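You operate a simulated robot arm through the tools that you are given. There is no shell and no other tool.

You are at the controls of a simulated two-armed robot. One attempt, no reset.

## Task
Free the red stop, then start blower, valve and lift in that order.
Fine: all three run; no push is refused.

Only the result counts: the job must be done as asked and must still hold three seconds after the hand-in. Knocking over, shifting, dropping, spilling or breaking anything else fails it.

## Robot
Two 7-joint arms with fingered hands on one trunk that stands fixed in place. Base frame: the origin is at the foot of the trunk, x ahead of it, y to its left, z up. Lengths are in cm, angles in rad, forces in N, time in s.
The left shoulder is at [1.1, 15.2, 135.5], the right one opposite. With the tool pointing down near the work surface each hand reaches from about 36 to 76 cm from the base axis, measured 20 degrees to its own side. Payload 3.8 kg a hand.
The TCP of each hand is the grasp point between the finger pads, 3 cm short of the fingertips. In the tool frame z runs along the fingers and y along their closing line. The gripper opens to 10.4 cm; its body begins 3.5 cm behind the TCP. The gripper is a hand of 5 fingers: y runs from the thumb to the fingers, the wrist lies at [-1.5, -10.4, -17.8] in the tool frame.
Orientation is told as [roll, pitch, yaw] about the base's x, y, z axes, in that order, counted from this pose: with the fingers straight down and the wrist toward the robot, the tool's x, y and z point along [0, 1, 0], [1, 0, 0] and [0, 0, -1] of the base frame.

## Interface
- The arms move only by the tool move_arm. It takes "left_rows", "right_rows" or both (then of equal length, played together; a hand with none holds still); each is one flat list of numbers, 6 for each row, row after row: the shift along the tool's x, y, z in units of 40 mm (1.0 is 40 mm), then the turn, a rotation vector about the tool's x, y, z in units of 5 degrees (1.0 is 5 degrees). In form: [dx, dy, dz, ax, ay, az, dx, dy, dz, ax, ay, az, ...]. A call has 1 to 20 rows; each row shifts and turns the commanded pose from where the row before left it, along the tool's axes as they then stand. A call with a number of a shift or a turn outside -1 to 1 is refused whole. A row lasts 0.2 s, in which the tool goes at most 5 cm and 0.15 rad; a call with a longer step from one row to the next is refused whole. A pose out of reach is approached as far as the arm can. The call stops where the force on the tool passes 40 N (or 10 N more than at its start, if that is more) or the arm is blocked; 0.2 s more then pass. In this call time passes only in rows, and 0.2 s behind the last. The reply holds the time, the measured pose of the TCP, the force on the tool along the base axes, the opening and the grip force, in the units named above and with some noise, with the torque about the TCP (base axes, N m) and any sound that the robot's microphone picked up.
- Cameras (640 x 400 px; columns grow to the right, rows downward): "scene" is now at [7.63, 0.41, 154.89]; the picture's right is [0.07, -1.00, -0.00], its down [-0.14, -0.01, -0.99] and it looks along [0.99, 0.07, -0.14] (base axes); focal length 299 px, centre (320, 200). "left" rides on the left gripper at [-8, -7.8, -14.1] in its tool frame; the picture's right is [-0.78, -0.30, 0.56], its down [0.54, -0.78, 0.33] and it looks along [0.33, 0.56, 0.76] (tool axes); focal length 247 px, centre (320, 200). "right" rides on the right gripper at [8, -7.8, -14.1] in its tool frame; the picture's right is [-0.78, 0.30, -0.56], its down [-0.53, -0.78, 0.33] and it looks along [-0.33, 0.56, 0.76] (tool axes); focal length 247 px, centre (320, 200). There is no depth. A picture from a camera that has moved, and an enlarged one, comes with that camera's place and axes in the base frame and with its lens. The place of the scene camera against the robot may be out by one fixed shift of up to 2.5 cm in any direction.
- snapshot(camera): a new picture of that camera. It takes no simulated time.
- raise_lower(by): moves the trunk up (or, below 0, down) by that many cm; the arms and the scene camera ride with it, the base frame stays. It gives what a move gives, with no picture.
- move_fingers(index, middle, ring, little, thumb_bend, thumb_turn, hand): sets how far each is bent, from 0 (flat) to 100 (curled in); at 30 the hand is open as for a grip, at 70 the pads meet at the TCP. One left out holds its place. A second passes; each finger stops where it meets its share of the squeeze, and holds until it gets a number again. It is the only way to open and close the hand. It gives what a move gives, with no picture; readings hold the bend of each and the force on index, middle, ring, little, thumb and palm. thumb_turn goes from beside the hand (0) to across from the fingers (100), as for a grip.
- aim_head(pan, tilt): turns the head with the scene camera to pan (to the left, within 1.396 rad either way) and tilt (down, from -0.506 to 1.204), counted from straight ahead of the robot (the tilt from the chest, where the trunk bows). It gives what a move gives.
- zoom(camera, box): a new picture of the part [left, top, right, bottom] of that camera's present view, enlarged. It takes no simulated time.
- job_done(): hands the job in; it is judged then, once.

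Places have to be worked out from the pictures, the camera data and where the tool is seen. Open the grippers and draw the arms clear of the work before you hand the job in, unless the task says otherwise.

The tools are called after "Call:" as a command line: name --argument value ..., lists and objects as JSON in quotes. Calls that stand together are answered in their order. move_arm: Moves the arms, as the interface text tells. Its arguments: {"type":"object","properties":{"left_rows":{"type":"array"},"right_rows":{"type":"array"}},"required":[]} The other tools are called the same way: raise_lower (by) moves the trunk up or down; move_fingers (index, middle, ring, little, thumb_bend, thumb_turn, hand) moves the fingers one by one; aim_head (pan, tilt) turns the head that bears the scene camera; snapshot (camera) takes a picture; zoom (camera, box) takes an enlarged picture of a part of a camera's view; job_done () hands the job in.

At the start:

```text
t: 0.0
left_tool_pos: [46.66, 17.49, 158.11]
left_tcp_rot: [-0.001, -0.002, 0.003]
left_contact_force: [-0.6, 0.1, -0.1]
left_torque: [0.02, 0.02, 0.0]
left_width: 10.37
left_grasp_force: 0.0
left_shape: jaw
left_bend: [30.0, 30.0, 30.0, 30.0, 30.0, 98.0]
left_finger forces: [0.0, 0.0, 0.0, 0.0, 0.0, 0.0]
right_tool_pos: [50.78, -27.84, 150.28]
right_tcp_rot: [0.001, 0.001, 0.001]
right_contact_force: [-1.2, 0.0, 0.5]
right_torque: [-0.01, -0.01, 0.0]
right_width: 10.37
right_grasp_force: 0.2
right_shape: jaw
right_bend: [30.0, 30.0, 30.0, 30.0, 30.0, 98.0]
right_finger forces: [0.1, 0.0, 0.0, 0.1, 0.1, 0.1]
trunk travel left (down, up): [-42.5, 3.1]
head pan, tilt (commanded): [0.072, 0.138]
```

scene: 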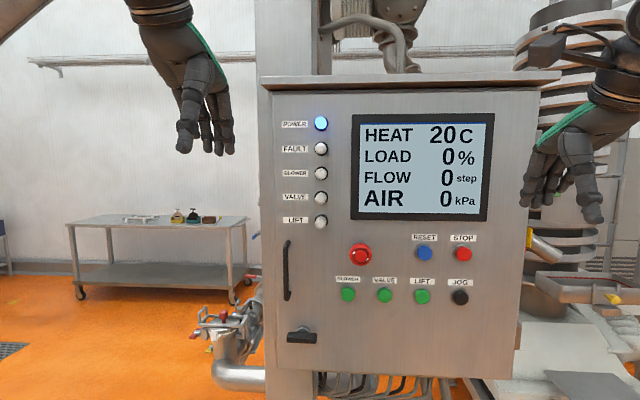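
right: 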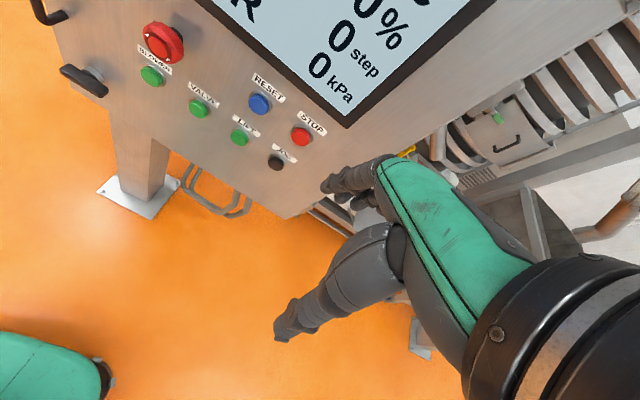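
left: 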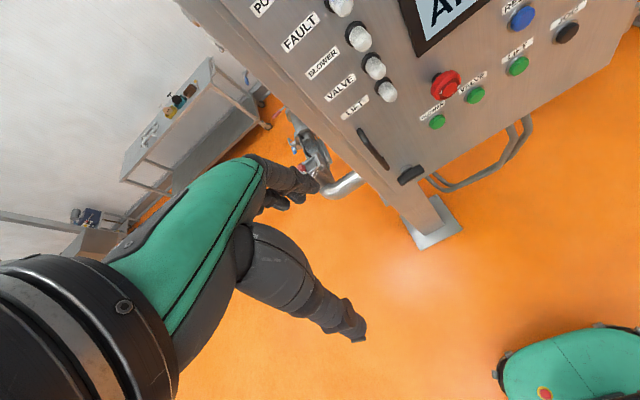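

I start by looking closer at the panel to read the labels and the mushroom stop.

Call:
zoom --camera "scene" --box '[320, 220, 500, 320]'

Call:
zoom --camera "scene" --box '[270, 100, 500, 240]'

Call:
zoom --camera "right" --box '[100, 0, 340, 180]'

Call:
zoom --camera "left" --box '[380, 0, 620, 150]'

```text
3.56 times, centred on (410, 270) of scene
camera zoom: at [7.63, 0.41, 154.89], right [0.07, -1.0, 0.0], down [-0.14, -0.01, -0.99], along [0.99, 0.07, -0.14], focal length 1062 px, centre (0, -49)
```

zoom: 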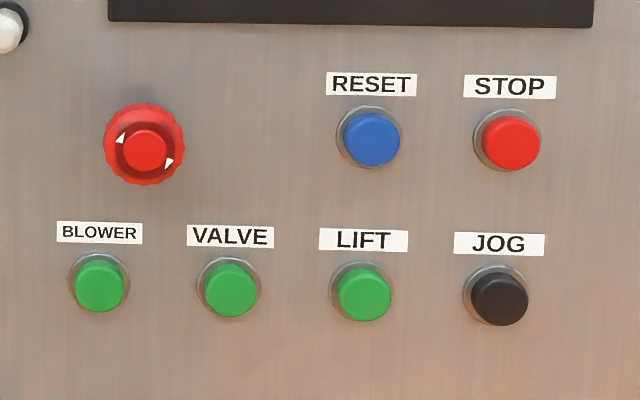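

```text
2.78 times, centred on (385, 170) of scene
camera zoom: at [7.63, 0.41, 154.89], right [0.07, -1.0, 0.0], down [-0.14, -0.01, -0.99], along [0.99, 0.07, -0.14], focal length 831 px, centre (139, 284)
```

zoom: 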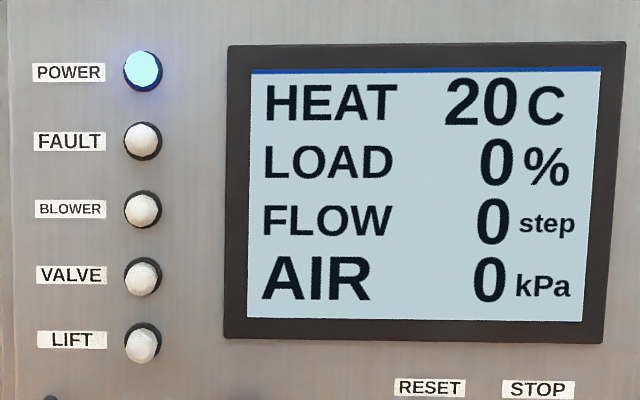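

```text
2.22 times, centred on (220, 90) of right
camera zoom: at [43.03, -19.79, 164.36], right [0.3, -0.78, 0.56], down [-0.78, -0.53, -0.33], along [0.56, -0.33, -0.76], focal length 549 px, centre (542, 444)
```

zoom: 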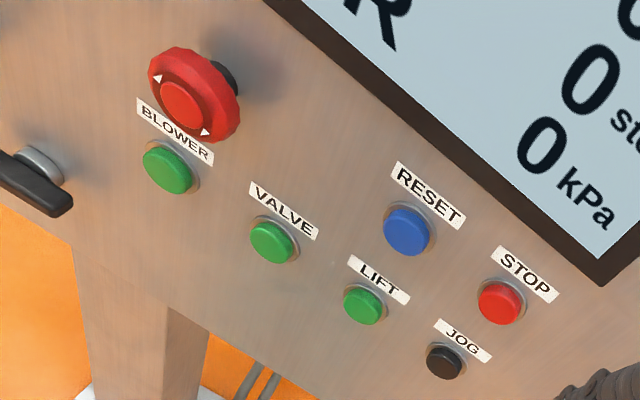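

```text
2.67 times, centred on (500, 75) of left
camera zoom: at [38.94, 9.63, 172.4], right [-0.3, -0.78, -0.56], down [-0.78, 0.53, -0.33], along [0.55, 0.33, -0.76], focal length 659 px, centre (-160, 533)
```

zoom: 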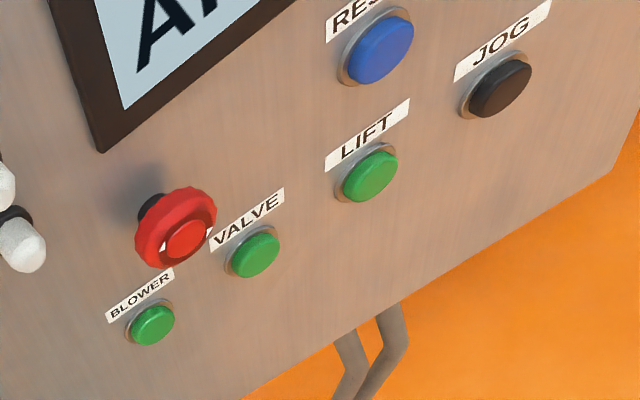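

The mushroom stop carries turn arrows, and the panel face looks to be at about x≈72-74. I zoom in on the arrows and the labels for turn direction.

Call:
zoom --camera "scene" --box '[344, 240, 376, 266]'

Call:
zoom --camera "right" --box '[130, 10, 210, 90]'

Call:
zoom --camera "left" --box '[410, 60, 500, 130]'

```text
15.38 times, centred on (360, 253) of scene
camera zoom: at [7.63, 0.41, 154.89], right [0.07, -1.0, 0.0], down [-0.14, -0.01, -0.99], along [0.99, 0.07, -0.14], focal length 4596 px, centre (-295, -615)
```

zoom: 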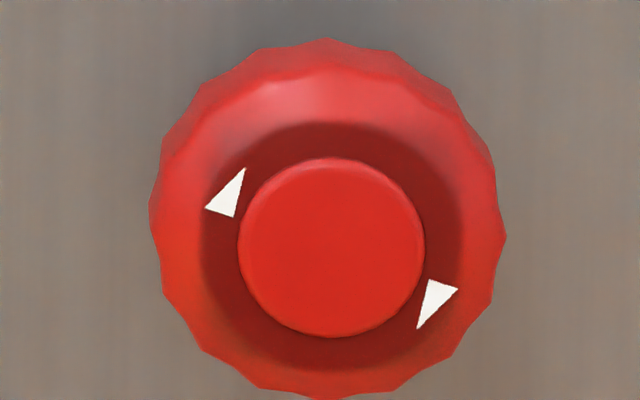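

```text
5.00 times, centred on (170, 50) of right
camera zoom: at [43.03, -19.79, 164.36], right [0.3, -0.78, 0.56], down [-0.78, -0.53, -0.33], along [0.56, -0.33, -0.76], focal length 1235 px, centre (1070, 950)
```

zoom: 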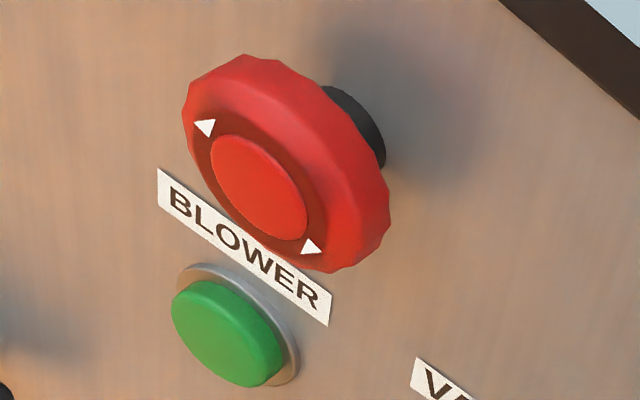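

```text
5.71 times, centred on (455, 95) of left
camera zoom: at [38.94, 9.63, 172.4], right [-0.3, -0.78, -0.56], down [-0.78, 0.53, -0.33], along [0.55, 0.33, -0.76], focal length 1411 px, centre (-451, 800)
```

zoom: 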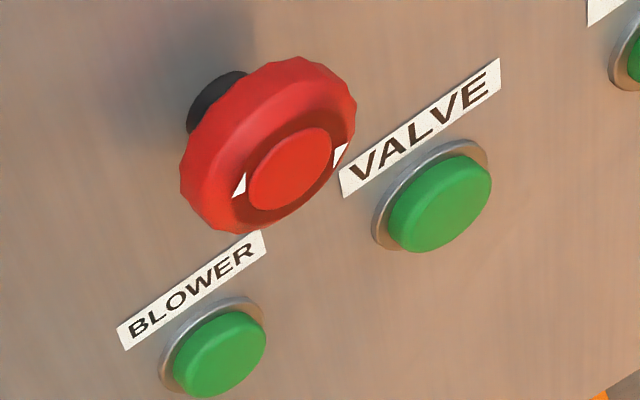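

The arrows show a clockwise release (seen from the front), the cap is about 4.8 cm across with its face near x≈69.8, and the panel face is at x≈73.3. I bring the right hand forward a little and pitch it so the fingers point at the panel.

Call:
move_arm --right_rows '[0, 0.8, 0, 0, 0, 0, 0, 0.8, 0, 0, 0, 0, 0, 0, 0, -1, 0, 0, 0, 0, 0, -1, 0, 0, 0, 0, 0, -1, 0, 0, 0, 0, 0, -1, 0, 0, 0, 0, 0, -1, 0, 0, 0, 0, 0, -1, 0, 0, 0, 0, 0, -1, 0, 0, 0, 0, 0, -1, 0, 0, 0, 0, 0, -1, 0, 0, 0, 0, 0, -1, 0, 0, 0, 0, 0, -1, 0, 0, 0, 0, 0, -1, 0, 0, 0, 0, 0, -1, 0, 0, 0, 0, 0, -1, 0, 0, 0, 0, 0, -1, 0, 0, 0, 0, 0, -1, 0, 0, 0, 0, 0, -1, 0, 0, 0, 0, 0, -1, 0, 0]'

```text
t: 4.2
left_tool_pos: [46.87, 17.5, 158.18]
left_tcp_rot: [-0.002, -0.001, 0.001]
left_contact_force: [-0.1, -0.9, -0.4]
left_torque: [0.02, -0.01, 0.01]
left_width: 10.35
left_grasp_force: 0.0
left_shape: jaw
left_bend: [30.0, 30.0, 30.0, 30.0, 30.0, 98.0]
left_finger forces: [0.0, 0.0, 0.0, 0.0, 0.0, 0.1]
right_tool_pos: [57.28, -26.95, 150.52]
right_tcp_rot: [-0.023, -1.119, 0.035]
right_contact_force: [-0.2, -0.7, -0.1]
right_torque: [-0.01, 0.02, 0.02]
right_width: 10.37
right_grasp_force: 0.0
right_shape: jaw
right_bend: [30.0, 30.0, 30.0, 30.0, 30.0, 98.0]
right_finger forces: [0.0, 0.1, 0.0, 0.0, 0.1, 0.0]
right hand out of reach, approached as far as the arm can: row 15, 16, 17, 18, 19, 20
trunk travel left (down, up): [-42.5, 3.1]
head pan, tilt (commanded): [0.072, 0.138]
```

The hand stopped at about 64° of pitch, so that pose is at the edge of reach. I look at how the arm stands before choosing another orientation.

Call:
snapshot --camera "scene"

Call:
snapshot --camera "right"

Call:
snapshot --camera "left"

```text
taken
camera scene: at [7.61, 0.4, 154.89], right [0.07, -1.0, 0.0], down [-0.14, -0.01, -0.99], along [0.99, 0.07, -0.14], focal length 299 px, centre (320, 200)
```

scene: 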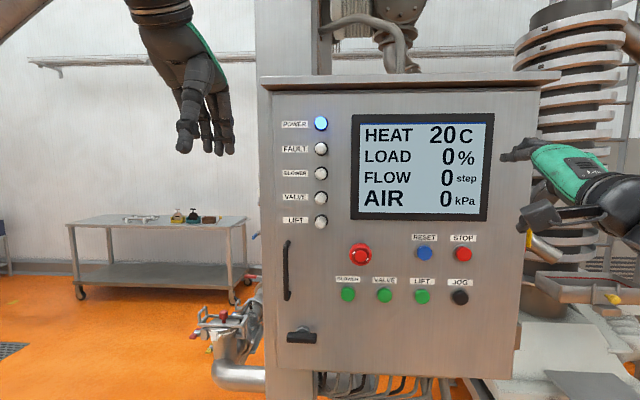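

```text
taken
camera right: at [41.0, -19.17, 149.58], right [-0.36, -0.78, 0.52], down [-0.03, -0.54, -0.84], along [0.93, -0.32, 0.17], focal length 247 px, centre (320, 200)
```

right: 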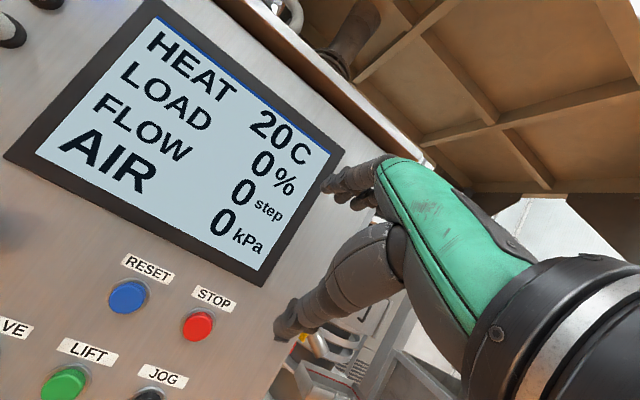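

```text
taken
camera left: at [38.92, 9.62, 172.41], right [-0.3, -0.78, -0.56], down [-0.78, 0.53, -0.33], along [0.56, 0.33, -0.76], focal length 247 px, centre (320, 200)
```

left: 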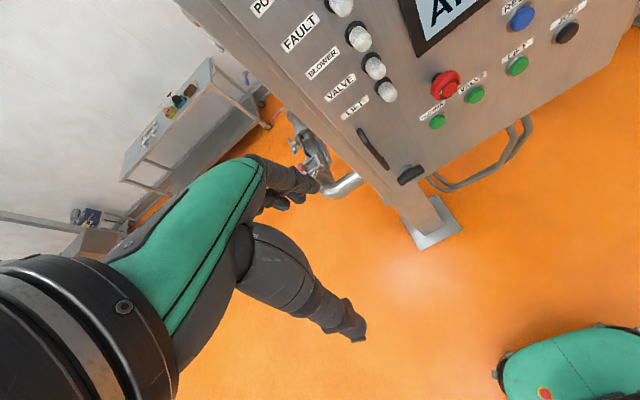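

The forearm comes from above, which limits the upward pitch. Lowering the trunk should let the forearm come from below; both hands are well clear of the panel (tips at x≲63), so I lower the trunk 28 cm.

Call:
raise_lower --by -28

```text
t: 7.0
left_tool_pos: [46.67, 17.51, 130.28]
left_tcp_rot: [-0.003, -0.001, 0.0]
left_contact_force: [-0.1, 0.0, 0.9]
left_torque: [-0.01, -0.02, 0.03]
left_width: 10.38
left_grasp_force: 0.0
left_shape: jaw
left_bend: [30.0, 30.0, 30.0, 30.0, 30.0, 98.0]
left_finger forces: [0.0, 0.1, 0.1, 0.0, 0.0, 0.0]
right_tool_pos: [57.15, -26.82, 122.59]
right_tcp_rot: [-0.023, -1.122, 0.035]
right_contact_force: [-0.8, 0.4, 0.8]
right_torque: [0.01, 0.01, -0.01]
right_width: 10.39
right_grasp_force: 0.1
right_shape: jaw
right_bend: [30.0, 30.0, 30.0, 30.0, 30.0, 98.0]
right_finger forces: [0.1, 0.0, 0.0, 0.0, 0.0, 0.1]
trunk travel left (down, up): [-14.5, 31.1]
head pan, tilt (commanded): [0.072, 0.138]
```

Now I raise the hand relative to the shoulder along the tool's y (mostly up) and see how it follows.

Call:
move_arm --right_rows '[0, 0.8, -0.2, 0, 0, 0, 0, 0.8, -0.2, 0, 0, 0, 0, 0.8, -0.2, 0, 0, 0, 0, 0.8, -0.2, 0, 0, 0]'

```text
t: 8.0
left_tool_pos: [46.78, 17.62, 130.15]
left_tcp_rot: [-0.003, 0.002, 0.001]
left_contact_force: [-0.6, 0.6, 0.5]
left_torque: [-0.02, -0.01, 0.01]
left_width: 10.34
left_grasp_force: 0.1
left_shape: jaw
left_bend: [30.0, 30.0, 30.0, 30.0, 30.0, 98.0]
left_finger forces: [0.0, 0.0, 0.1, 0.1, 0.1, 0.0]
right_tool_pos: [59.97, -26.78, 135.52]
right_tcp_rot: [-0.025, -1.12, 0.037]
right_contact_force: [0.0, -0.4, -0.2]
right_torque: [0.07, 0.01, 0.02]
right_width: 10.36
right_grasp_force: 0.1
right_shape: jaw
right_bend: [30.0, 30.0, 30.0, 30.0, 30.0, 98.0]
right_finger forces: [0.1, 0.0, 0.0, 0.1, 0.0, 0.0]
trunk travel left (down, up): [-14.5, 31.1]
head pan, tilt (commanded): [0.072, 0.138]
```

The command follows from the reached pose, so I turn the remaining pitch now.

Call:
move_arm --right_rows '[0, 0, 0, -1, 0, 0, 0, 0, 0, -1, 0, 0, 0, 0, 0, -1, 0, 0, 0, 0, 0, -1, 0, 0, 0, 0, 0, -1, 0, 0]'

Call:
aim_head --pan -0.1 --tilt -0.05

Call:
snapshot --camera "scene"

Call:
snapshot --camera "left"

```text
t: 9.2
left_tool_pos: [46.86, 17.69, 130.13]
left_tcp_rot: [-0.003, 0.002, 0.0]
left_contact_force: [0.8, 0.0, 0.1]
left_torque: [-0.04, -0.02, -0.02]
left_width: 10.36
left_grasp_force: 0.0
left_shape: jaw
left_bend: [30.0, 30.0, 30.0, 30.0, 30.0, 98.0]
left_finger forces: [0.1, 0.1, 0.0, 0.0, 0.1, 0.0]
right_tool_pos: [59.87, -26.91, 135.51]
right_tcp_rot: [-0.054, -1.383, 0.067]
right_contact_force: [0.1, -0.5, -0.3]
right_torque: [0.0, 0.03, -0.02]
right_width: 10.38
right_grasp_force: 0.1
right_shape: jaw
right_bend: [30.0, 30.0, 30.0, 30.0, 30.0, 98.0]
right_finger forces: [0.1, 0.0, 0.1, 0.0, 0.1, 0.0]
right hand out of reach, approached as far as the arm can: row 4, 5
trunk travel left (down, up): [-14.5, 31.1]
head pan, tilt (commanded): [0.072, 0.138]
```

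```text
t: 10.0
left_tool_pos: [46.75, 17.59, 130.15]
left_tcp_rot: [-0.002, 0.001, 0.003]
left_contact_force: [-0.1, -0.5, 0.0]
left_torque: [0.01, 0.0, 0.0]
left_width: 10.35
left_grasp_force: 0.0
left_shape: jaw
left_bend: [30.0, 30.0, 30.0, 30.0, 30.0, 98.0]
left_finger forces: [0.1, 0.0, 0.0, 0.1, 0.0, 0.0]
right_tool_pos: [59.92, -26.82, 135.42]
right_tcp_rot: [-0.055, -1.383, 0.065]
right_contact_force: [0.4, -0.9, -0.9]
right_torque: [0.0, 0.0, 0.02]
right_width: 10.35
right_grasp_force: 0.0
right_shape: jaw
right_bend: [30.0, 30.0, 30.0, 30.0, 30.0, 98.0]
right_finger forces: [0.0, 0.0, 0.0, 0.0, 0.0, 0.0]
trunk travel left (down, up): [-14.5, 31.1]
head pan, tilt (commanded): [-0.099, -0.051]
```

```text
taken
camera scene: at [19.27, -1.13, 124.07], right [-0.1, -1.0, 0.02], down [-0.2, 0.0, -0.98], along [0.97, -0.1, -0.2], focal length 299 px, centre (320, 200)
```

scene: 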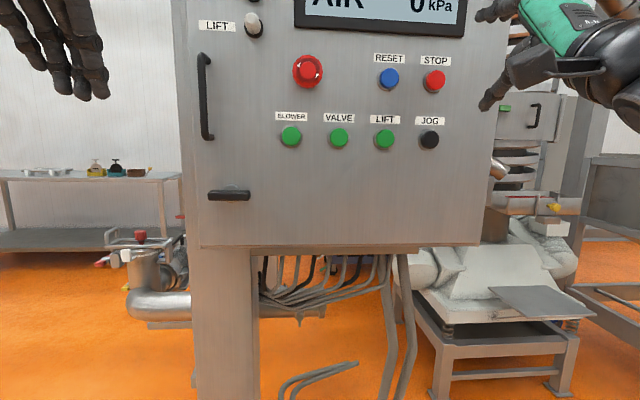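

```text
taken
camera left: at [38.96, 9.63, 144.39], right [-0.3, -0.78, -0.56], down [-0.78, 0.53, -0.33], along [0.55, 0.33, -0.76], focal length 247 px, centre (320, 200)
```

left: 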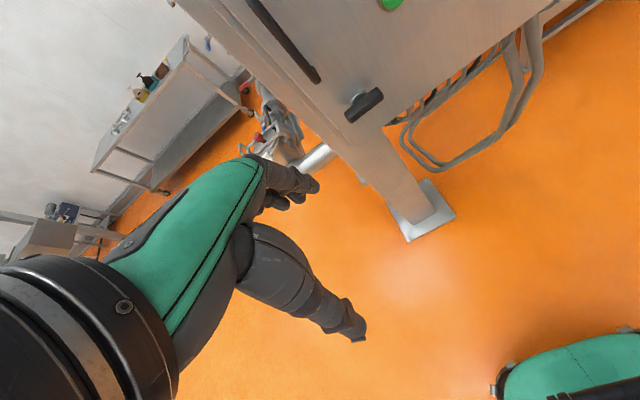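

The hand now points forward to within about 11° at (59.9, -26.8, 135.4), with the panel free ahead. I slide it left in front of the mushroom stop, staying about 10 cm short of it, with the fingers part closed.

Call:
move_fingers --hand "right" --index 42 --middle 42 --ring 42 --little 42 --thumb_bend 42

Call:
move_arm --right_rows '[0.8, 0, -0.1, 0, 0, 0, 0.95, 0, -0.1, 0, 0, 0, 0.95, 0, -0.1, 0, 0, 0, 0.95, 0, -0.1, 0, 0, 0, 0.95, 0, -0.1, 0, 0, 0, 0.95, 0, 0, 0, 0, 0]'

Call:
snapshot --camera "right"

Call:
snapshot --camera "scene"

```text
t: 11.0
left_tool_pos: [46.78, 17.58, 130.28]
left_tcp_rot: [-0.002, 0.002, 0.004]
left_contact_force: [-0.3, -0.9, 0.2]
left_torque: [0.02, 0.0, -0.02]
left_width: 10.37
left_grasp_force: 0.0
left_shape: jaw
left_bend: [30.0, 30.0, 30.0, 30.0, 30.0, 98.0]
left_finger forces: [0.1, 0.0, 0.1, 0.0, 0.0, 0.0]
right_tool_pos: [59.88, -26.92, 135.47]
right_tcp_rot: [-0.054, -1.383, 0.065]
right_contact_force: [-0.7, -0.1, 0.5]
right_torque: [-0.02, 0.0, -0.01]
right_width: 7.34
right_grasp_force: 0.1
right_shape: fingers
right_bend: [42.0, 42.0, 42.0, 42.0, 42.0, 98.0]
right_finger forces: [0.1, 0.1, 0.1, 0.1, 0.1, 0.0]
trunk travel left (down, up): [-14.5, 31.1]
head pan, tilt (commanded): [-0.099, -0.051]
```

```text
t: 12.4
left_tool_pos: [47.03, 17.81, 130.0]
left_tcp_rot: [-0.004, 0.002, 0.0]
left_contact_force: [0.1, 0.6, -0.1]
left_torque: [0.0, 0.01, -0.02]
left_width: 10.34
left_grasp_force: 0.1
left_shape: jaw
left_bend: [30.0, 30.0, 30.0, 30.0, 30.0, 98.0]
left_finger forces: [0.0, 0.0, 0.0, 0.0, 0.1, 0.1]
right_tool_pos: [57.26, -9.69, 136.47]
right_tcp_rot: [-0.059, -1.38, 0.069]
right_contact_force: [-0.3, 0.9, -0.8]
right_torque: [0.0, 0.01, -0.04]
right_width: 7.31
right_grasp_force: 0.1
right_shape: fingers
right_bend: [42.0, 42.0, 42.0, 42.0, 42.0, 98.0]
right_finger forces: [0.0, 0.1, 0.0, 0.0, 0.1, 0.1]
right hand out of reach, approached as far as the arm can: row 1, 2, 3
trunk travel left (down, up): [-14.5, 31.1]
head pan, tilt (commanded): [-0.099, -0.051]
```

```text
taken
camera right: at [41.88, -1.81, 131.31], right [-0.48, -0.78, 0.4], down [0.19, -0.54, -0.82], along [0.86, -0.32, 0.41], focal length 247 px, centre (320, 200)
```

right: 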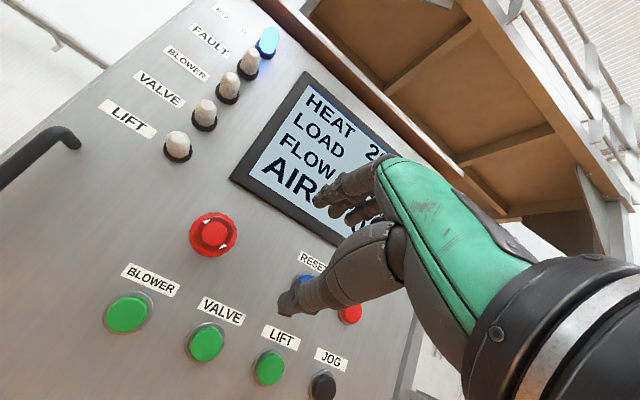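

```text
taken
camera scene: at [19.46, -0.97, 124.02], right [-0.1, -0.99, 0.03], down [-0.2, -0.01, -0.98], along [0.97, -0.1, -0.2], focal length 299 px, centre (320, 200)
```

scene: 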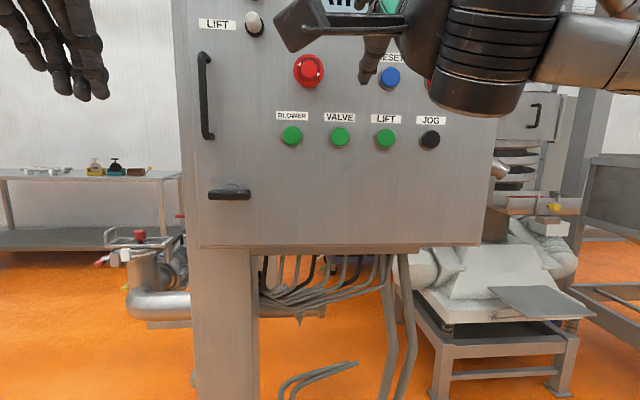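

The view shows the cap left of the hand; thumb and fingers are about 7 cm apart. I finish sliding left and test how far the hand can roll clockwise here, still well clear of the panel.

Call:
move_arm --right_rows '[0.7, 0, 0, 0, 0, 0, 0.7, 0, 0, 0, 0, 0, 0, 0, 0, 0, 0, 1, 0, 0, 0, 0, 0, 1, 0, 0, 0, 0, 0, 1, 0, 0, 0, 0, 0, 1, 0, 0, 0, 0, 0, 1, 0, 0, 0, 0, 0, 1, 0, 0, 0, 0, 0, 1, 0, 0, 0, 0, 0, 1, 0, 0, 0, 0, 0, 1]'

Call:
snapshot --camera "right"

Call:
snapshot --camera "scene"

```text
t: 14.8
left_tool_pos: [46.8, 17.57, 130.26]
left_tcp_rot: [-0.002, 0.001, 0.002]
left_contact_force: [0.0, -1.2, 0.6]
left_torque: [0.02, 0.01, 0.0]
left_width: 10.35
left_grasp_force: 0.0
left_shape: jaw
left_bend: [30.0, 30.0, 30.0, 30.0, 30.0, 98.0]
left_finger forces: [0.0, 0.0, 0.0, 0.0, 0.0, 0.1]
right_tool_pos: [57.08, -4.19, 136.36]
right_tcp_rot: [1.305, -0.778, -1.372]
right_contact_force: [0.0, -0.2, 0.1]
right_torque: [0.02, -0.02, 0.0]
right_width: 7.33
right_grasp_force: 0.0
right_shape: fingers
right_bend: [42.0, 42.0, 42.0, 42.0, 42.0, 98.0]
right_finger forces: [0.0, 0.1, 0.0, 0.0, 0.0, 0.0]
trunk travel left (down, up): [-14.5, 31.1]
head pan, tilt (commanded): [-0.099, -0.051]
```

```text
taken
camera right: at [43.1, 6.96, 139.11], right [-0.6, -0.77, -0.22], down [0.15, 0.16, -0.97], along [0.79, -0.62, 0.02], focal length 247 px, centre (320, 200)
```

right: 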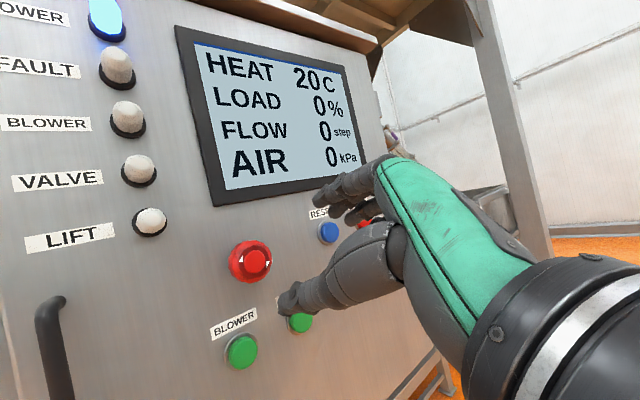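

```text
taken
camera scene: at [19.27, -1.1, 124.07], right [-0.1, -0.99, 0.03], down [-0.2, -0.01, -0.98], along [0.97, -0.1, -0.2], focal length 299 px, centre (320, 200)
```

scene: 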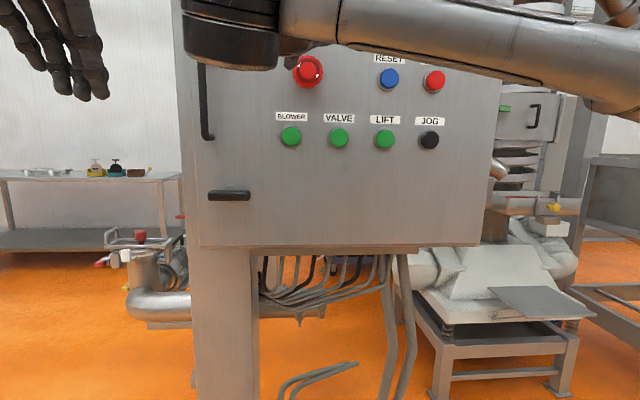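

Roll of 45° works freely here and the hand camera gives a good view; triangulating the cap face gives about (70, -3.4, 134.6). I now level the pointing direction so the tool axis matches the cap axis.

Call:
move_arm --right_rows '[0, 0, 0, -0.77, 0.75, 0, 0, 0, 0, -0.77, 0.75, 0]'

Call:
snapshot --camera "right"

```text
t: 15.4
left_tool_pos: [46.79, 17.65, 130.23]
left_tcp_rot: [-0.002, 0.0, 0.003]
left_contact_force: [-0.8, -0.1, -0.2]
left_torque: [-0.01, 0.01, 0.0]
left_width: 10.38
left_grasp_force: 0.2
left_shape: jaw
left_bend: [30.0, 30.0, 30.0, 30.0, 30.0, 98.0]
left_finger forces: [0.0, 0.1, 0.0, 0.0, 0.0, 0.0]
right_tool_pos: [56.97, -4.03, 136.41]
right_tcp_rot: [1.573, -0.796, -1.56]
right_contact_force: [-1.0, 0.4, -0.6]
right_torque: [-0.02, 0.03, 0.01]
right_width: 7.34
right_grasp_force: 0.1
right_shape: fingers
right_bend: [42.0, 42.0, 42.0, 42.0, 42.0, 98.0]
right_finger forces: [0.0, 0.1, 0.0, 0.1, 0.0, 0.0]
trunk travel left (down, up): [-14.5, 31.1]
head pan, tilt (commanded): [-0.099, -0.051]
```

```text
taken
camera right: at [42.77, 6.97, 136.46], right [-0.55, -0.77, -0.33], down [0.33, 0.17, -0.93], along [0.77, -0.62, 0.16], focal length 247 px, centre (320, 200)
```

right: 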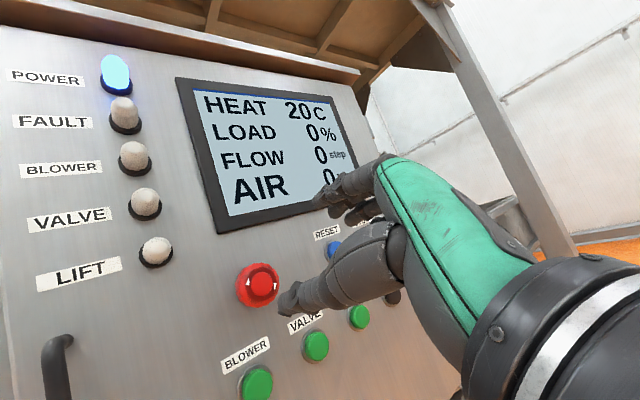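

The tool axis is now square to the panel (z≈[1, 0.01, 0]). I test the clockwise roll range here in free space, so I know how far I can turn in one grip.

Call:
move_arm --right_rows '[0, 0, 0, 0, 0, 1, 0, 0, 0, 0, 0, 1, 0, 0, 0, 0, 0, 1, 0, 0, 0, 0, 0, 1, 0, 0, 0, 0, 0, 1, 0, 0, 0, 0, 0, 1, 0, 0, 0, 0, 0, 1, 0, 0, 0, 0, 0, 1, 0, 0, 0, 0, 0, 1, 0, 0, 0, 0, 0, 1, 0, 0, 0, 0, 0, 1, 0, 0, 0, 0, 0, 1, 0, 0, 0, 0, 0, 1]'

Call:
snapshot --camera "right"

```text
t: 18.2
left_tool_pos: [46.81, 17.61, 130.12]
left_tcp_rot: [-0.001, 0.003, 0.001]
left_contact_force: [-0.1, 0.1, 0.4]
left_torque: [-0.01, 0.03, 0.02]
left_width: 10.39
left_grasp_force: 0.0
left_shape: jaw
left_bend: [30.0, 30.0, 30.0, 30.0, 30.0, 98.0]
left_finger forces: [0.0, 0.0, 0.1, 0.1, 0.0, 0.0]
right_tool_pos: [57.15, -4.16, 136.37]
right_tcp_rot: [1.57, 0.341, -1.561]
right_contact_force: [-1.3, 0.2, 0.3]
right_torque: [0.0, 0.0, -0.01]
right_width: 7.32
right_grasp_force: 0.0
right_shape: fingers
right_bend: [42.0, 42.0, 42.0, 42.0, 42.0, 98.0]
right_finger forces: [0.0, 0.1, 0.0, 0.1, 0.0, 0.0]
trunk travel left (down, up): [-14.5, 31.1]
head pan, tilt (commanded): [-0.099, -0.051]
```

```text
taken
camera right: at [42.92, 0.45, 146.51], right [-0.56, -0.03, -0.83], down [0.32, 0.91, -0.25], along [0.77, -0.4, -0.5], focal length 247 px, centre (320, 200)
```

right: 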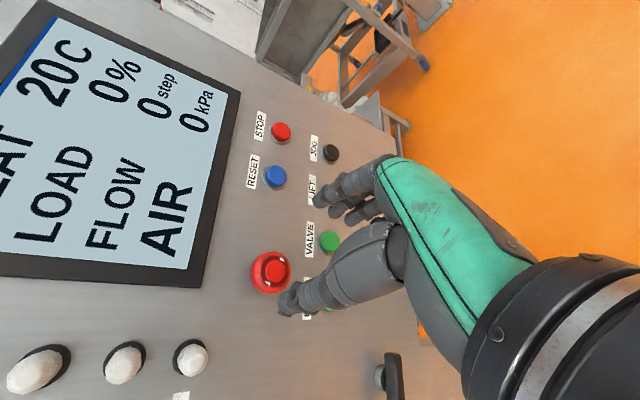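

Roll to about 110° is reachable with the axis still square. I test a bit further, since starting the grip at a larger roll keeps the fingers clear of the display bezel and the blower button.

Call:
move_arm --right_rows '[0, 0, 0, 0, 0, 1, 0, 0, 0, 0, 0, 1, 0, 0, 0, 0, 0, 1, 0, 0, 0, 0, 0, 1, 0, 0, 0, 0, 0, 1, 0, 0, 0, 0, 0, 1, 0, 0, 0, 0, 0, 1, 0, 0, 0, 0, 0, 1]'

Call:
snapshot --camera "scene"

```text
t: 20.0
left_tool_pos: [46.85, 17.46, 130.24]
left_tcp_rot: [-0.002, 0.003, 0.002]
left_contact_force: [-0.1, -0.3, 0.0]
left_torque: [-0.03, 0.01, 0.0]
left_width: 10.35
left_grasp_force: 0.0
left_shape: jaw
left_bend: [30.0, 30.0, 30.0, 30.0, 30.0, 98.0]
left_finger forces: [0.1, 0.0, 0.0, 0.0, 0.0, 0.0]
right_tool_pos: [57.18, -4.12, 136.48]
right_tcp_rot: [1.571, 1.038, -1.564]
right_contact_force: [0.1, -0.4, 0.0]
right_torque: [0.0, 0.03, -0.04]
right_width: 7.34
right_grasp_force: 0.0
right_shape: fingers
right_bend: [42.0, 42.0, 42.0, 42.0, 42.0, 98.0]
right_finger forces: [0.0, 0.0, 0.0, 0.0, 0.0, 0.1]
trunk travel left (down, up): [-14.5, 31.1]
head pan, tilt (commanded): [-0.099, -0.051]
```

```text
taken
camera scene: at [19.27, -1.14, 124.07], right [-0.1, -1.0, 0.02], down [-0.2, 0.0, -0.98], along [0.97, -0.1, -0.2], focal length 299 px, centre (320, 200)
```

scene: 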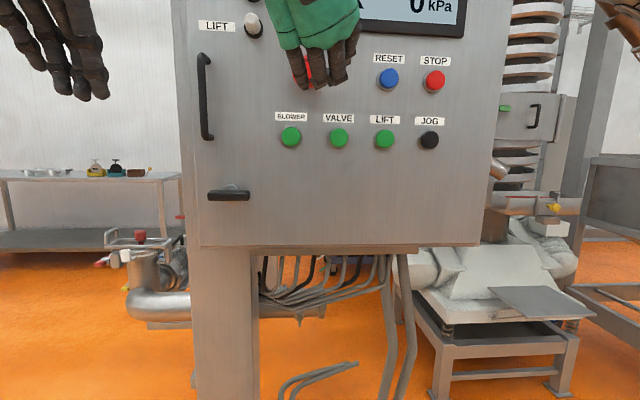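

Roll reaches about 150°, so I have a large turning range. I return to roll ≈70° for the grip (thumb on the left, fingers on the right, both over clear panel).

Call:
move_arm --right_rows '[0, 0, 0, 0, 0, -1, 0, 0, 0, 0, 0, -1, 0, 0, 0, 0, 0, -1, 0, 0, 0, 0, 0, -1, 0, 0, 0, 0, 0, -1, 0, 0, 0, 0, 0, -1, 0, 0, 0, 0, 0, -1, 0, 0, 0, 0, 0, -1, 0, 0, 0, 0, 0, -1, 0, 0, 0, 0, 0, -1, 0, 0, 0, 0, 0, -1, 0, 0, 0, 0, 0, -1, 0, 0, 0, 0, 0, -1, 0, 0, 0, 0, 0, -1, 0, 0, 0, 0, 0, -1, 0, 0, 0, 0, 0, -1]'

Call:
snapshot --camera "right"

Call:
snapshot --camera "scene"

```text
t: 23.4
left_tool_pos: [46.76, 17.56, 130.22]
left_tcp_rot: [0.0, 0.0, 0.001]
left_contact_force: [0.0, -0.2, -0.1]
left_torque: [-0.01, 0.02, 0.02]
left_width: 10.33
left_grasp_force: 0.1
left_shape: jaw
left_bend: [30.0, 30.0, 30.0, 30.0, 30.0, 98.0]
left_finger forces: [0.0, 0.1, 0.1, 0.0, 0.0, 0.0]
right_tool_pos: [57.02, -4.03, 136.47]
right_tcp_rot: [1.57, -0.362, -1.56]
right_contact_force: [0.0, -0.1, -0.2]
right_torque: [0.0, 0.04, 0.01]
right_width: 7.31
right_grasp_force: 0.0
right_shape: fingers
right_bend: [42.0, 42.0, 42.0, 42.0, 42.0, 98.0]
right_finger forces: [0.0, 0.1, 0.0, 0.0, 0.0, 0.0]
trunk travel left (down, up): [-14.5, 31.1]
head pan, tilt (commanded): [-0.099, -0.051]
```

```text
taken
camera right: at [42.83, 5.9, 141.13], right [-0.55, -0.56, -0.62], down [0.33, 0.54, -0.78], along [0.77, -0.63, -0.12], focal length 247 px, centre (320, 200)
```

right: 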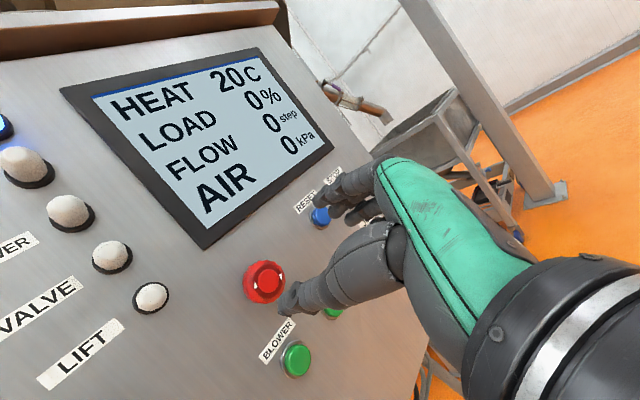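

```text
taken
camera scene: at [19.26, -1.13, 124.08], right [-0.1, -1.0, 0.02], down [-0.2, -0.01, -0.98], along [0.97, -0.1, -0.2], focal length 299 px, centre (320, 200)
```

scene: 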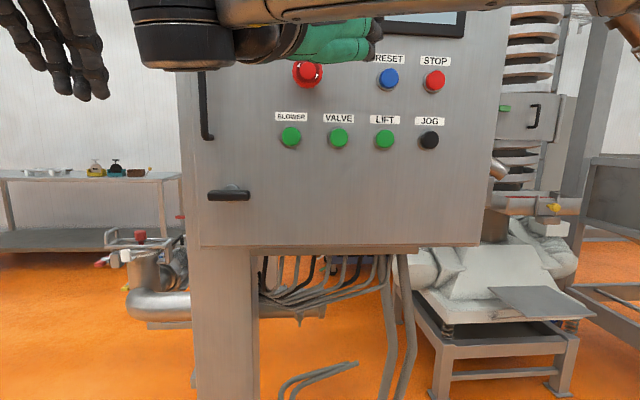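

Roll is ≈69° with the axis square. I line the TCP up with the cap axis (y≈-3.3, z≈134.6) and move ahead to x≈64, which leaves the fingertips about 3 cm short of the cap.

Call:
move_arm --right_rows '[-0.18, -0.17, 0, 0, 0, 0, -0.186, -0.169, 0.0, 0, 0, 0, 0, 0, 0.6, 0, 0, 0, 0, 0, 0.6, 0, 0, 0, 0, 0, 0.55, 0, 0, 0]'

Call:
snapshot --camera "right"

Call:
zoom --camera "right" --box '[200, 160, 400, 360]'

```text
t: 24.6
left_tool_pos: [46.87, 17.59, 130.09]
left_tcp_rot: [-0.002, 0.002, 0.002]
left_contact_force: [-0.2, 0.4, 0.9]
left_torque: [0.0, 0.02, 0.0]
left_width: 10.35
left_grasp_force: 0.1
left_shape: jaw
left_bend: [30.0, 30.0, 30.0, 30.0, 30.0, 98.0]
left_finger forces: [0.0, 0.0, 0.0, 0.1, 0.0, 0.1]
right_tool_pos: [64.12, -3.22, 134.46]
right_tcp_rot: [1.57, -0.36, -1.559]
right_contact_force: [-0.2, 0.1, -0.2]
right_torque: [-0.02, 0.04, 0.0]
right_width: 7.32
right_grasp_force: 0.1
right_shape: fingers
right_bend: [42.0, 42.0, 42.0, 42.0, 42.0, 98.0]
right_finger forces: [0.0, 0.1, 0.0, 0.0, 0.0, 0.0]
trunk travel left (down, up): [-14.5, 31.1]
head pan, tilt (commanded): [-0.099, -0.051]
```

```text
taken
camera right: at [49.9, 6.71, 139.27], right [-0.55, -0.56, -0.62], down [0.33, 0.54, -0.77], along [0.77, -0.63, -0.12], focal length 247 px, centre (320, 200)
```

right: 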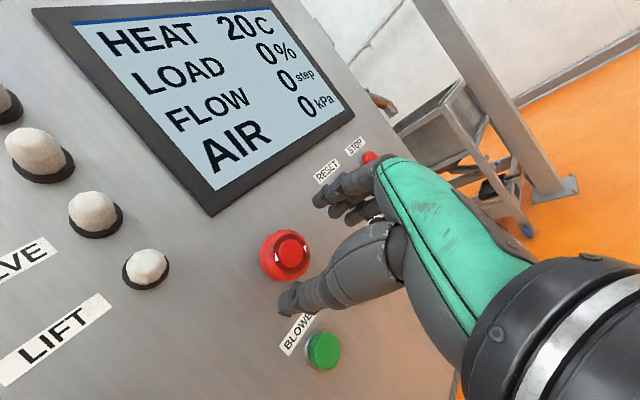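

```text
2.00 times, centred on (300, 260) of right
camera zoom: at [49.9, 6.71, 139.27], right [-0.55, -0.56, -0.62], down [0.33, 0.54, -0.77], along [0.77, -0.63, -0.12], focal length 494 px, centre (360, 80)
```

zoom: 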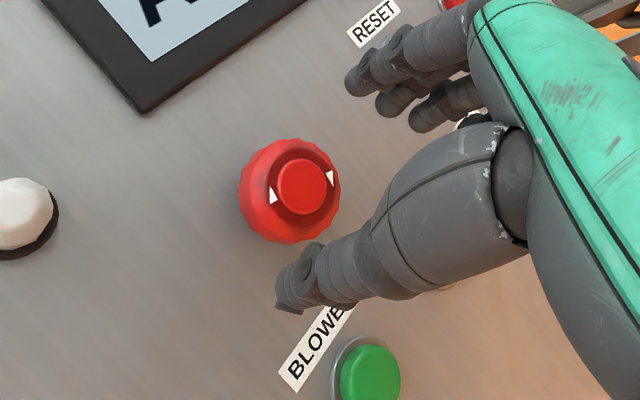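

The cap lies on the tool axis to within 1-2 mm. Thumb, index and middle straddle it; ring and little would swing past the blower button during the turn, so I curl them away first.

Call:
move_fingers --hand "right" --ring 100 --little 100

Call:
zoom --camera "right" --box '[200, 120, 440, 360]'

```text
t: 25.6
left_tool_pos: [46.82, 17.71, 130.03]
left_tcp_rot: [-0.001, 0.002, -0.001]
left_contact_force: [-0.5, -0.6, 0.5]
left_torque: [-0.01, -0.01, 0.01]
left_width: 10.36
left_grasp_force: 0.0
left_shape: jaw
left_bend: [30.0, 30.0, 30.0, 30.0, 30.0, 98.0]
left_finger forces: [0.0, 0.0, 0.0, 0.0, 0.1, 0.1]
right_tool_pos: [63.99, -3.24, 134.55]
right_tcp_rot: [1.572, -0.359, -1.558]
right_contact_force: [-0.2, -1.7, -0.6]
right_torque: [0.0, 0.04, -0.02]
right_width: 7.3
right_grasp_force: 0.1
right_shape: fingers
right_bend: [42.0, 42.0, 100.0, 100.0, 42.0, 98.0]
right_finger forces: [0.0, 0.0, 0.0, 0.1, 0.0, 0.0]
trunk travel left (down, up): [-14.5, 31.1]
head pan, tilt (commanded): [-0.099, -0.051]
```

```text
1.67 times, centred on (320, 240) of right
camera zoom: at [49.81, 6.69, 139.31], right [-0.55, -0.56, -0.62], down [0.33, 0.54, -0.77], along [0.77, -0.63, -0.12], focal length 412 px, centre (320, 133)
```

zoom: 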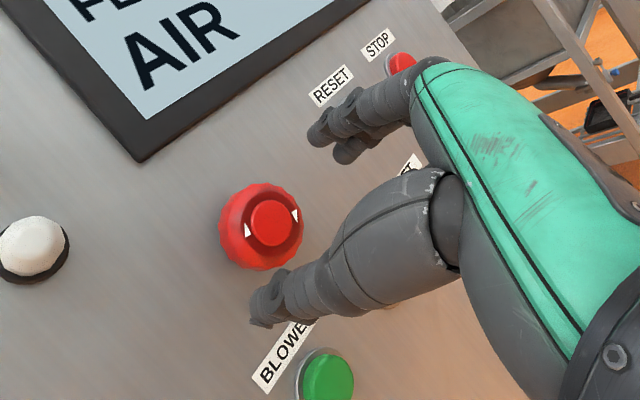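

Only thumb, index and middle are now forward. I approach along the axis to x≈68 first, with the cap between them, and check.

Call:
move_arm --right_rows '[0, 0, 0.35, 0, 0, 0, 0, 0, 0.35, 0, 0, 0, 0, 0, 0.3, 0, 0, 0]'

Call:
zoom --camera "right" --box '[200, 120, 440, 360]'

```text
t: 26.4
left_tool_pos: [46.83, 17.54, 130.25]
left_tcp_rot: [-0.001, 0.002, 0.002]
left_contact_force: [0.3, -0.5, 0.1]
left_torque: [-0.05, 0.03, 0.01]
left_width: 10.34
left_grasp_force: 0.1
left_shape: jaw
left_bend: [30.0, 30.0, 30.0, 30.0, 30.0, 98.0]
left_finger forces: [0.0, 0.0, 0.0, 0.0, 0.0, 0.0]
right_tool_pos: [68.21, -3.23, 134.53]
right_tcp_rot: [1.571, -0.358, -1.559]
right_contact_force: [0.2, -0.9, 0.4]
right_torque: [0.02, 0.0, 0.01]
right_width: 7.31
right_grasp_force: 0.0
right_shape: fingers
right_bend: [42.0, 42.0, 100.0, 100.0, 42.0, 98.0]
right_finger forces: [0.0, 0.1, 0.1, 0.0, 0.0, 0.0]
trunk travel left (down, up): [-14.5, 31.1]
head pan, tilt (commanded): [-0.099, -0.051]
```

```text
1.67 times, centred on (320, 240) of right
camera zoom: at [53.93, 6.77, 139.25], right [-0.55, -0.56, -0.62], down [0.33, 0.54, -0.77], along [0.77, -0.63, -0.12], focal length 412 px, centre (320, 133)
```

zoom: 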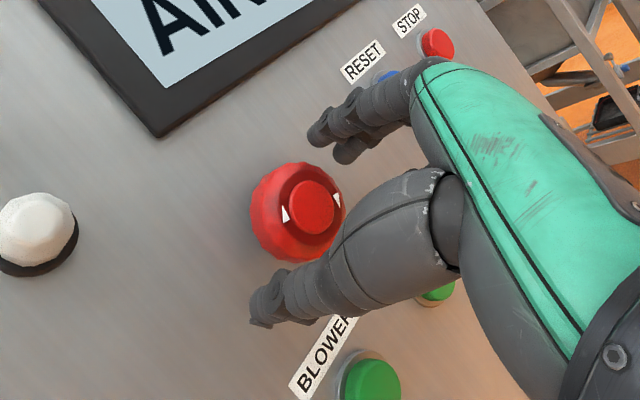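

Still centred with no contact. I go the last 1.3 cm to x≈69.5 in small steps.

Call:
move_arm --right_rows '[0, 0, 0.12, 0, 0, 0, 0, 0, 0.11, 0, 0, 0, 0, 0, 0.1, 0, 0, 0]'

Call:
zoom --camera "right" --box '[200, 120, 440, 360]'

Call:
snapshot --camera "scene"

```text
t: 27.2
left_tool_pos: [46.88, 17.59, 130.22]
left_tcp_rot: [-0.002, 0.003, -0.001]
left_contact_force: [-0.4, -0.6, 0.3]
left_torque: [0.02, -0.02, 0.02]
left_width: 10.39
left_grasp_force: 0.1
left_shape: jaw
left_bend: [30.0, 30.0, 30.0, 30.0, 30.0, 98.0]
left_finger forces: [0.0, 0.0, 0.0, 0.1, 0.0, 0.0]
right_tool_pos: [69.45, -3.2, 134.57]
right_tcp_rot: [1.57, -0.359, -1.559]
right_contact_force: [0.2, -0.1, -0.4]
right_torque: [0.0, -0.01, 0.0]
right_width: 7.29
right_grasp_force: 0.0
right_shape: fingers
right_bend: [42.0, 42.0, 100.0, 100.0, 42.0, 98.0]
right_finger forces: [0.0, 0.0, 0.1, 0.1, 0.0, 0.1]
trunk travel left (down, up): [-14.5, 31.1]
head pan, tilt (commanded): [-0.099, -0.051]
```

```text
1.67 times, centred on (320, 240) of right
camera zoom: at [55.21, 6.75, 139.29], right [-0.55, -0.56, -0.62], down [0.33, 0.54, -0.77], along [0.77, -0.63, -0.12], focal length 412 px, centre (320, 133)
```

zoom: 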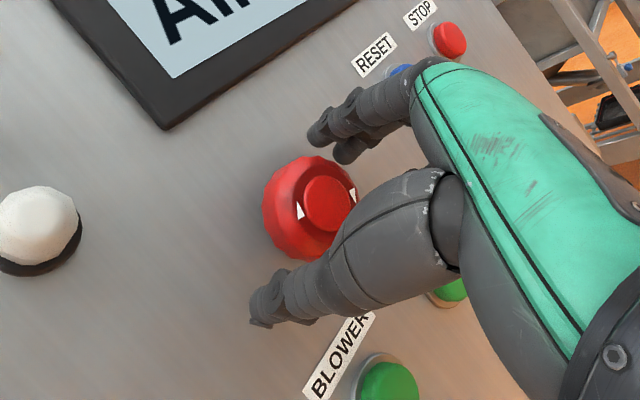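

```text
taken
camera scene: at [19.28, -1.12, 124.07], right [-0.1, -1.0, 0.03], down [-0.2, -0.01, -0.98], along [0.97, -0.1, -0.2], focal length 299 px, centre (320, 200)
```

scene: 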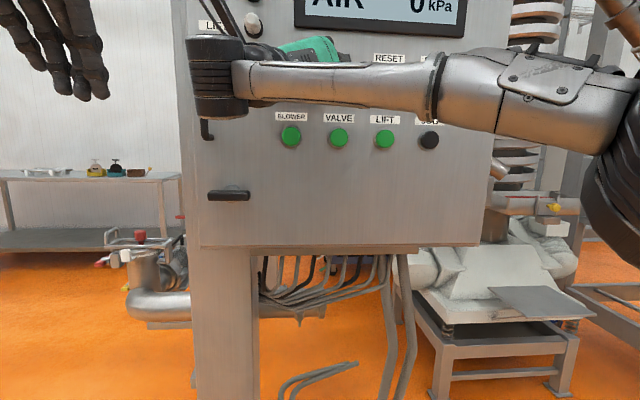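

The cap sits between thumb and two fingers with no contact. I close those three onto it gently and read the forces.

Call:
move_fingers --hand "right" --index 56 --middle 56 --thumb_bend 56

Call:
zoom --camera "right" --box '[200, 120, 440, 360]'

```text
t: 28.2
left_tool_pos: [46.86, 17.58, 130.26]
left_tcp_rot: [0.0, 0.001, 0.0]
left_contact_force: [0.5, 0.2, 0.5]
left_torque: [-0.02, 0.04, 0.01]
left_width: 10.35
left_grasp_force: 0.0
left_shape: jaw
left_bend: [30.0, 30.0, 30.0, 30.0, 30.0, 98.0]
left_finger forces: [0.0, 0.1, 0.0, 0.1, 0.0, 0.0]
right_tool_pos: [69.4, -3.39, 134.62]
right_tcp_rot: [1.571, -0.358, -1.561]
right_contact_force: [0.4, -3.2, 1.4]
right_torque: [0.0, -0.03, -0.1]
right_width: 4.24
right_grasp_force: 2.7
right_shape: fingers
right_bend: [53.0, 54.0, 100.0, 100.0, 55.0, 97.0]
right_finger forces: [2.4, 2.4, 0.1, 0.0, 1.0, 0.1]
trunk travel left (down, up): [-14.5, 31.1]
head pan, tilt (commanded): [-0.099, -0.051]
```

```text
1.67 times, centred on (320, 240) of right
camera zoom: at [55.18, 6.62, 139.32], right [-0.55, -0.56, -0.62], down [0.33, 0.54, -0.77], along [0.77, -0.63, -0.12], focal length 412 px, centre (320, 133)
```

zoom: 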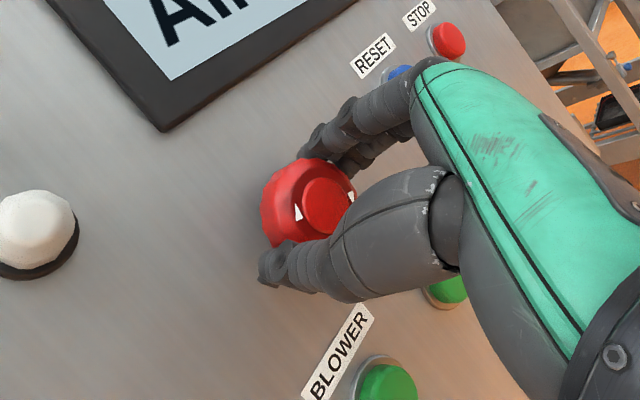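

All three fingers touch the cap (2.4/2.4/1.0 N). I tighten the grip before turning.

Call:
move_fingers --hand "right" --index 68 --middle 68 --thumb_bend 68

Call:
zoom --camera "right" --box '[200, 120, 440, 360]'

```text
t: 29.2
left_tool_pos: [46.86, 17.33, 130.28]
left_tcp_rot: [-0.001, 0.002, 0.002]
left_contact_force: [-0.2, -0.4, 0.6]
left_torque: [0.02, -0.03, 0.01]
left_width: 10.38
left_grasp_force: 0.0
left_shape: jaw
left_bend: [30.0, 30.0, 30.0, 30.0, 30.0, 98.0]
left_finger forces: [0.0, 0.1, 0.0, 0.1, 0.0, 0.0]
right_tool_pos: [69.41, -3.35, 134.56]
right_tcp_rot: [1.571, -0.357, -1.561]
right_contact_force: [-0.3, -5.8, 0.2]
right_torque: [0.0, 0.03, -0.21]
right_width: 3.97
right_grasp_force: 11.1
right_shape: fingers
right_bend: [54.0, 56.0, 100.0, 100.0, 58.0, 97.0]
right_finger forces: [7.0, 6.8, 0.0, 0.1, 9.0, 0.0]
trunk travel left (down, up): [-14.5, 31.1]
head pan, tilt (commanded): [-0.099, -0.051]
```

```text
1.67 times, centred on (320, 240) of right
camera zoom: at [55.19, 6.57, 139.31], right [-0.55, -0.56, -0.62], down [0.33, 0.54, -0.77], along [0.77, -0.63, -0.12], focal length 412 px, centre (320, 133)
```

zoom: 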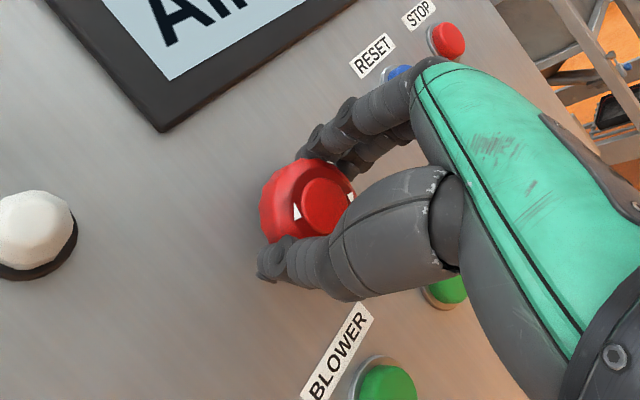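

Grip is now 7/7/9 N. I turn clockwise 20° and watch torque and cap.

Call:
move_arm --right_rows '[0, 0, 0, 0, 0, 0.8, 0, 0, 0, 0, 0, 0.8, 0, 0, 0, 0, 0, 0.8, 0, 0, 0, 0, 0, 0.8, 0, 0, 0, 0, 0, 0.8]'

Call:
snapshot --camera "right"

Call:
zoom --camera "right" --box '[200, 120, 440, 360]'

```text
t: 30.4
left_tool_pos: [46.82, 17.41, 130.14]
left_tcp_rot: [0.001, 0.001, 0.0]
left_contact_force: [0.8, 0.3, 0.2]
left_torque: [0.01, 0.01, -0.03]
left_width: 10.38
left_grasp_force: 0.0
left_shape: jaw
left_bend: [30.0, 30.0, 30.0, 30.0, 30.0, 98.0]
left_finger forces: [0.1, 0.0, 0.0, 0.0, 0.0, 0.1]
right_tool_pos: [69.45, -3.54, 134.5]
right_tcp_rot: [1.57, -0.007, -1.559]
right_contact_force: [0.0, -5.2, 1.2]
right_torque: [-0.02, -0.02, -0.21]
right_width: 4.0
right_grasp_force: 11.0
right_shape: fingers
right_bend: [54.0, 56.0, 100.0, 100.0, 58.0, 96.0]
right_finger forces: [8.0, 6.1, 0.0, 0.0, 8.9, 0.0]
trunk travel left (down, up): [-14.5, 31.1]
head pan, tilt (commanded): [-0.099, -0.051]
```

```text
taken
camera right: at [55.21, 4.32, 142.45], right [-0.55, -0.31, -0.77], down [0.32, 0.78, -0.54], along [0.77, -0.55, -0.33], focal length 247 px, centre (320, 200)
```

right: 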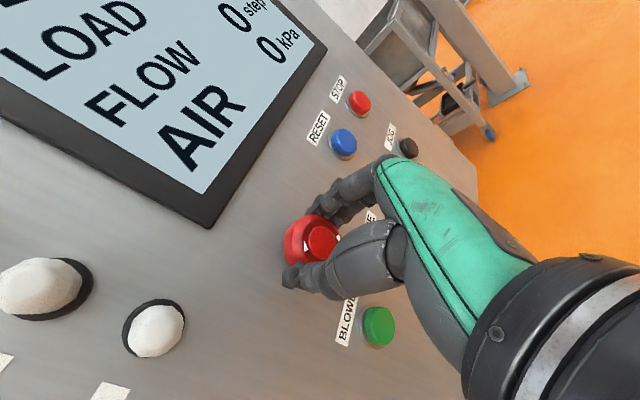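

```text
1.67 times, centred on (320, 240) of right
camera zoom: at [55.21, 4.32, 142.45], right [-0.55, -0.31, -0.77], down [0.32, 0.78, -0.54], along [0.77, -0.55, -0.33], focal length 412 px, centre (320, 133)
```

zoom: 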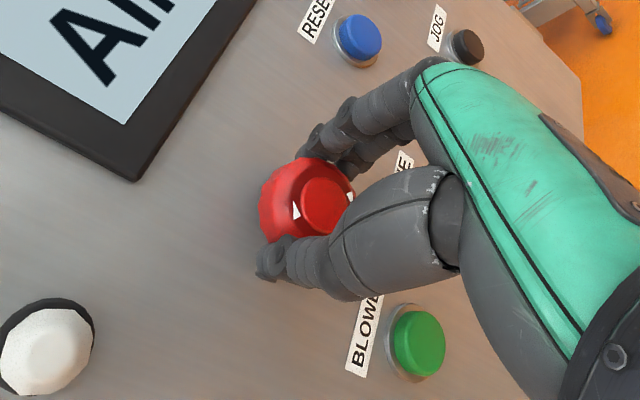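

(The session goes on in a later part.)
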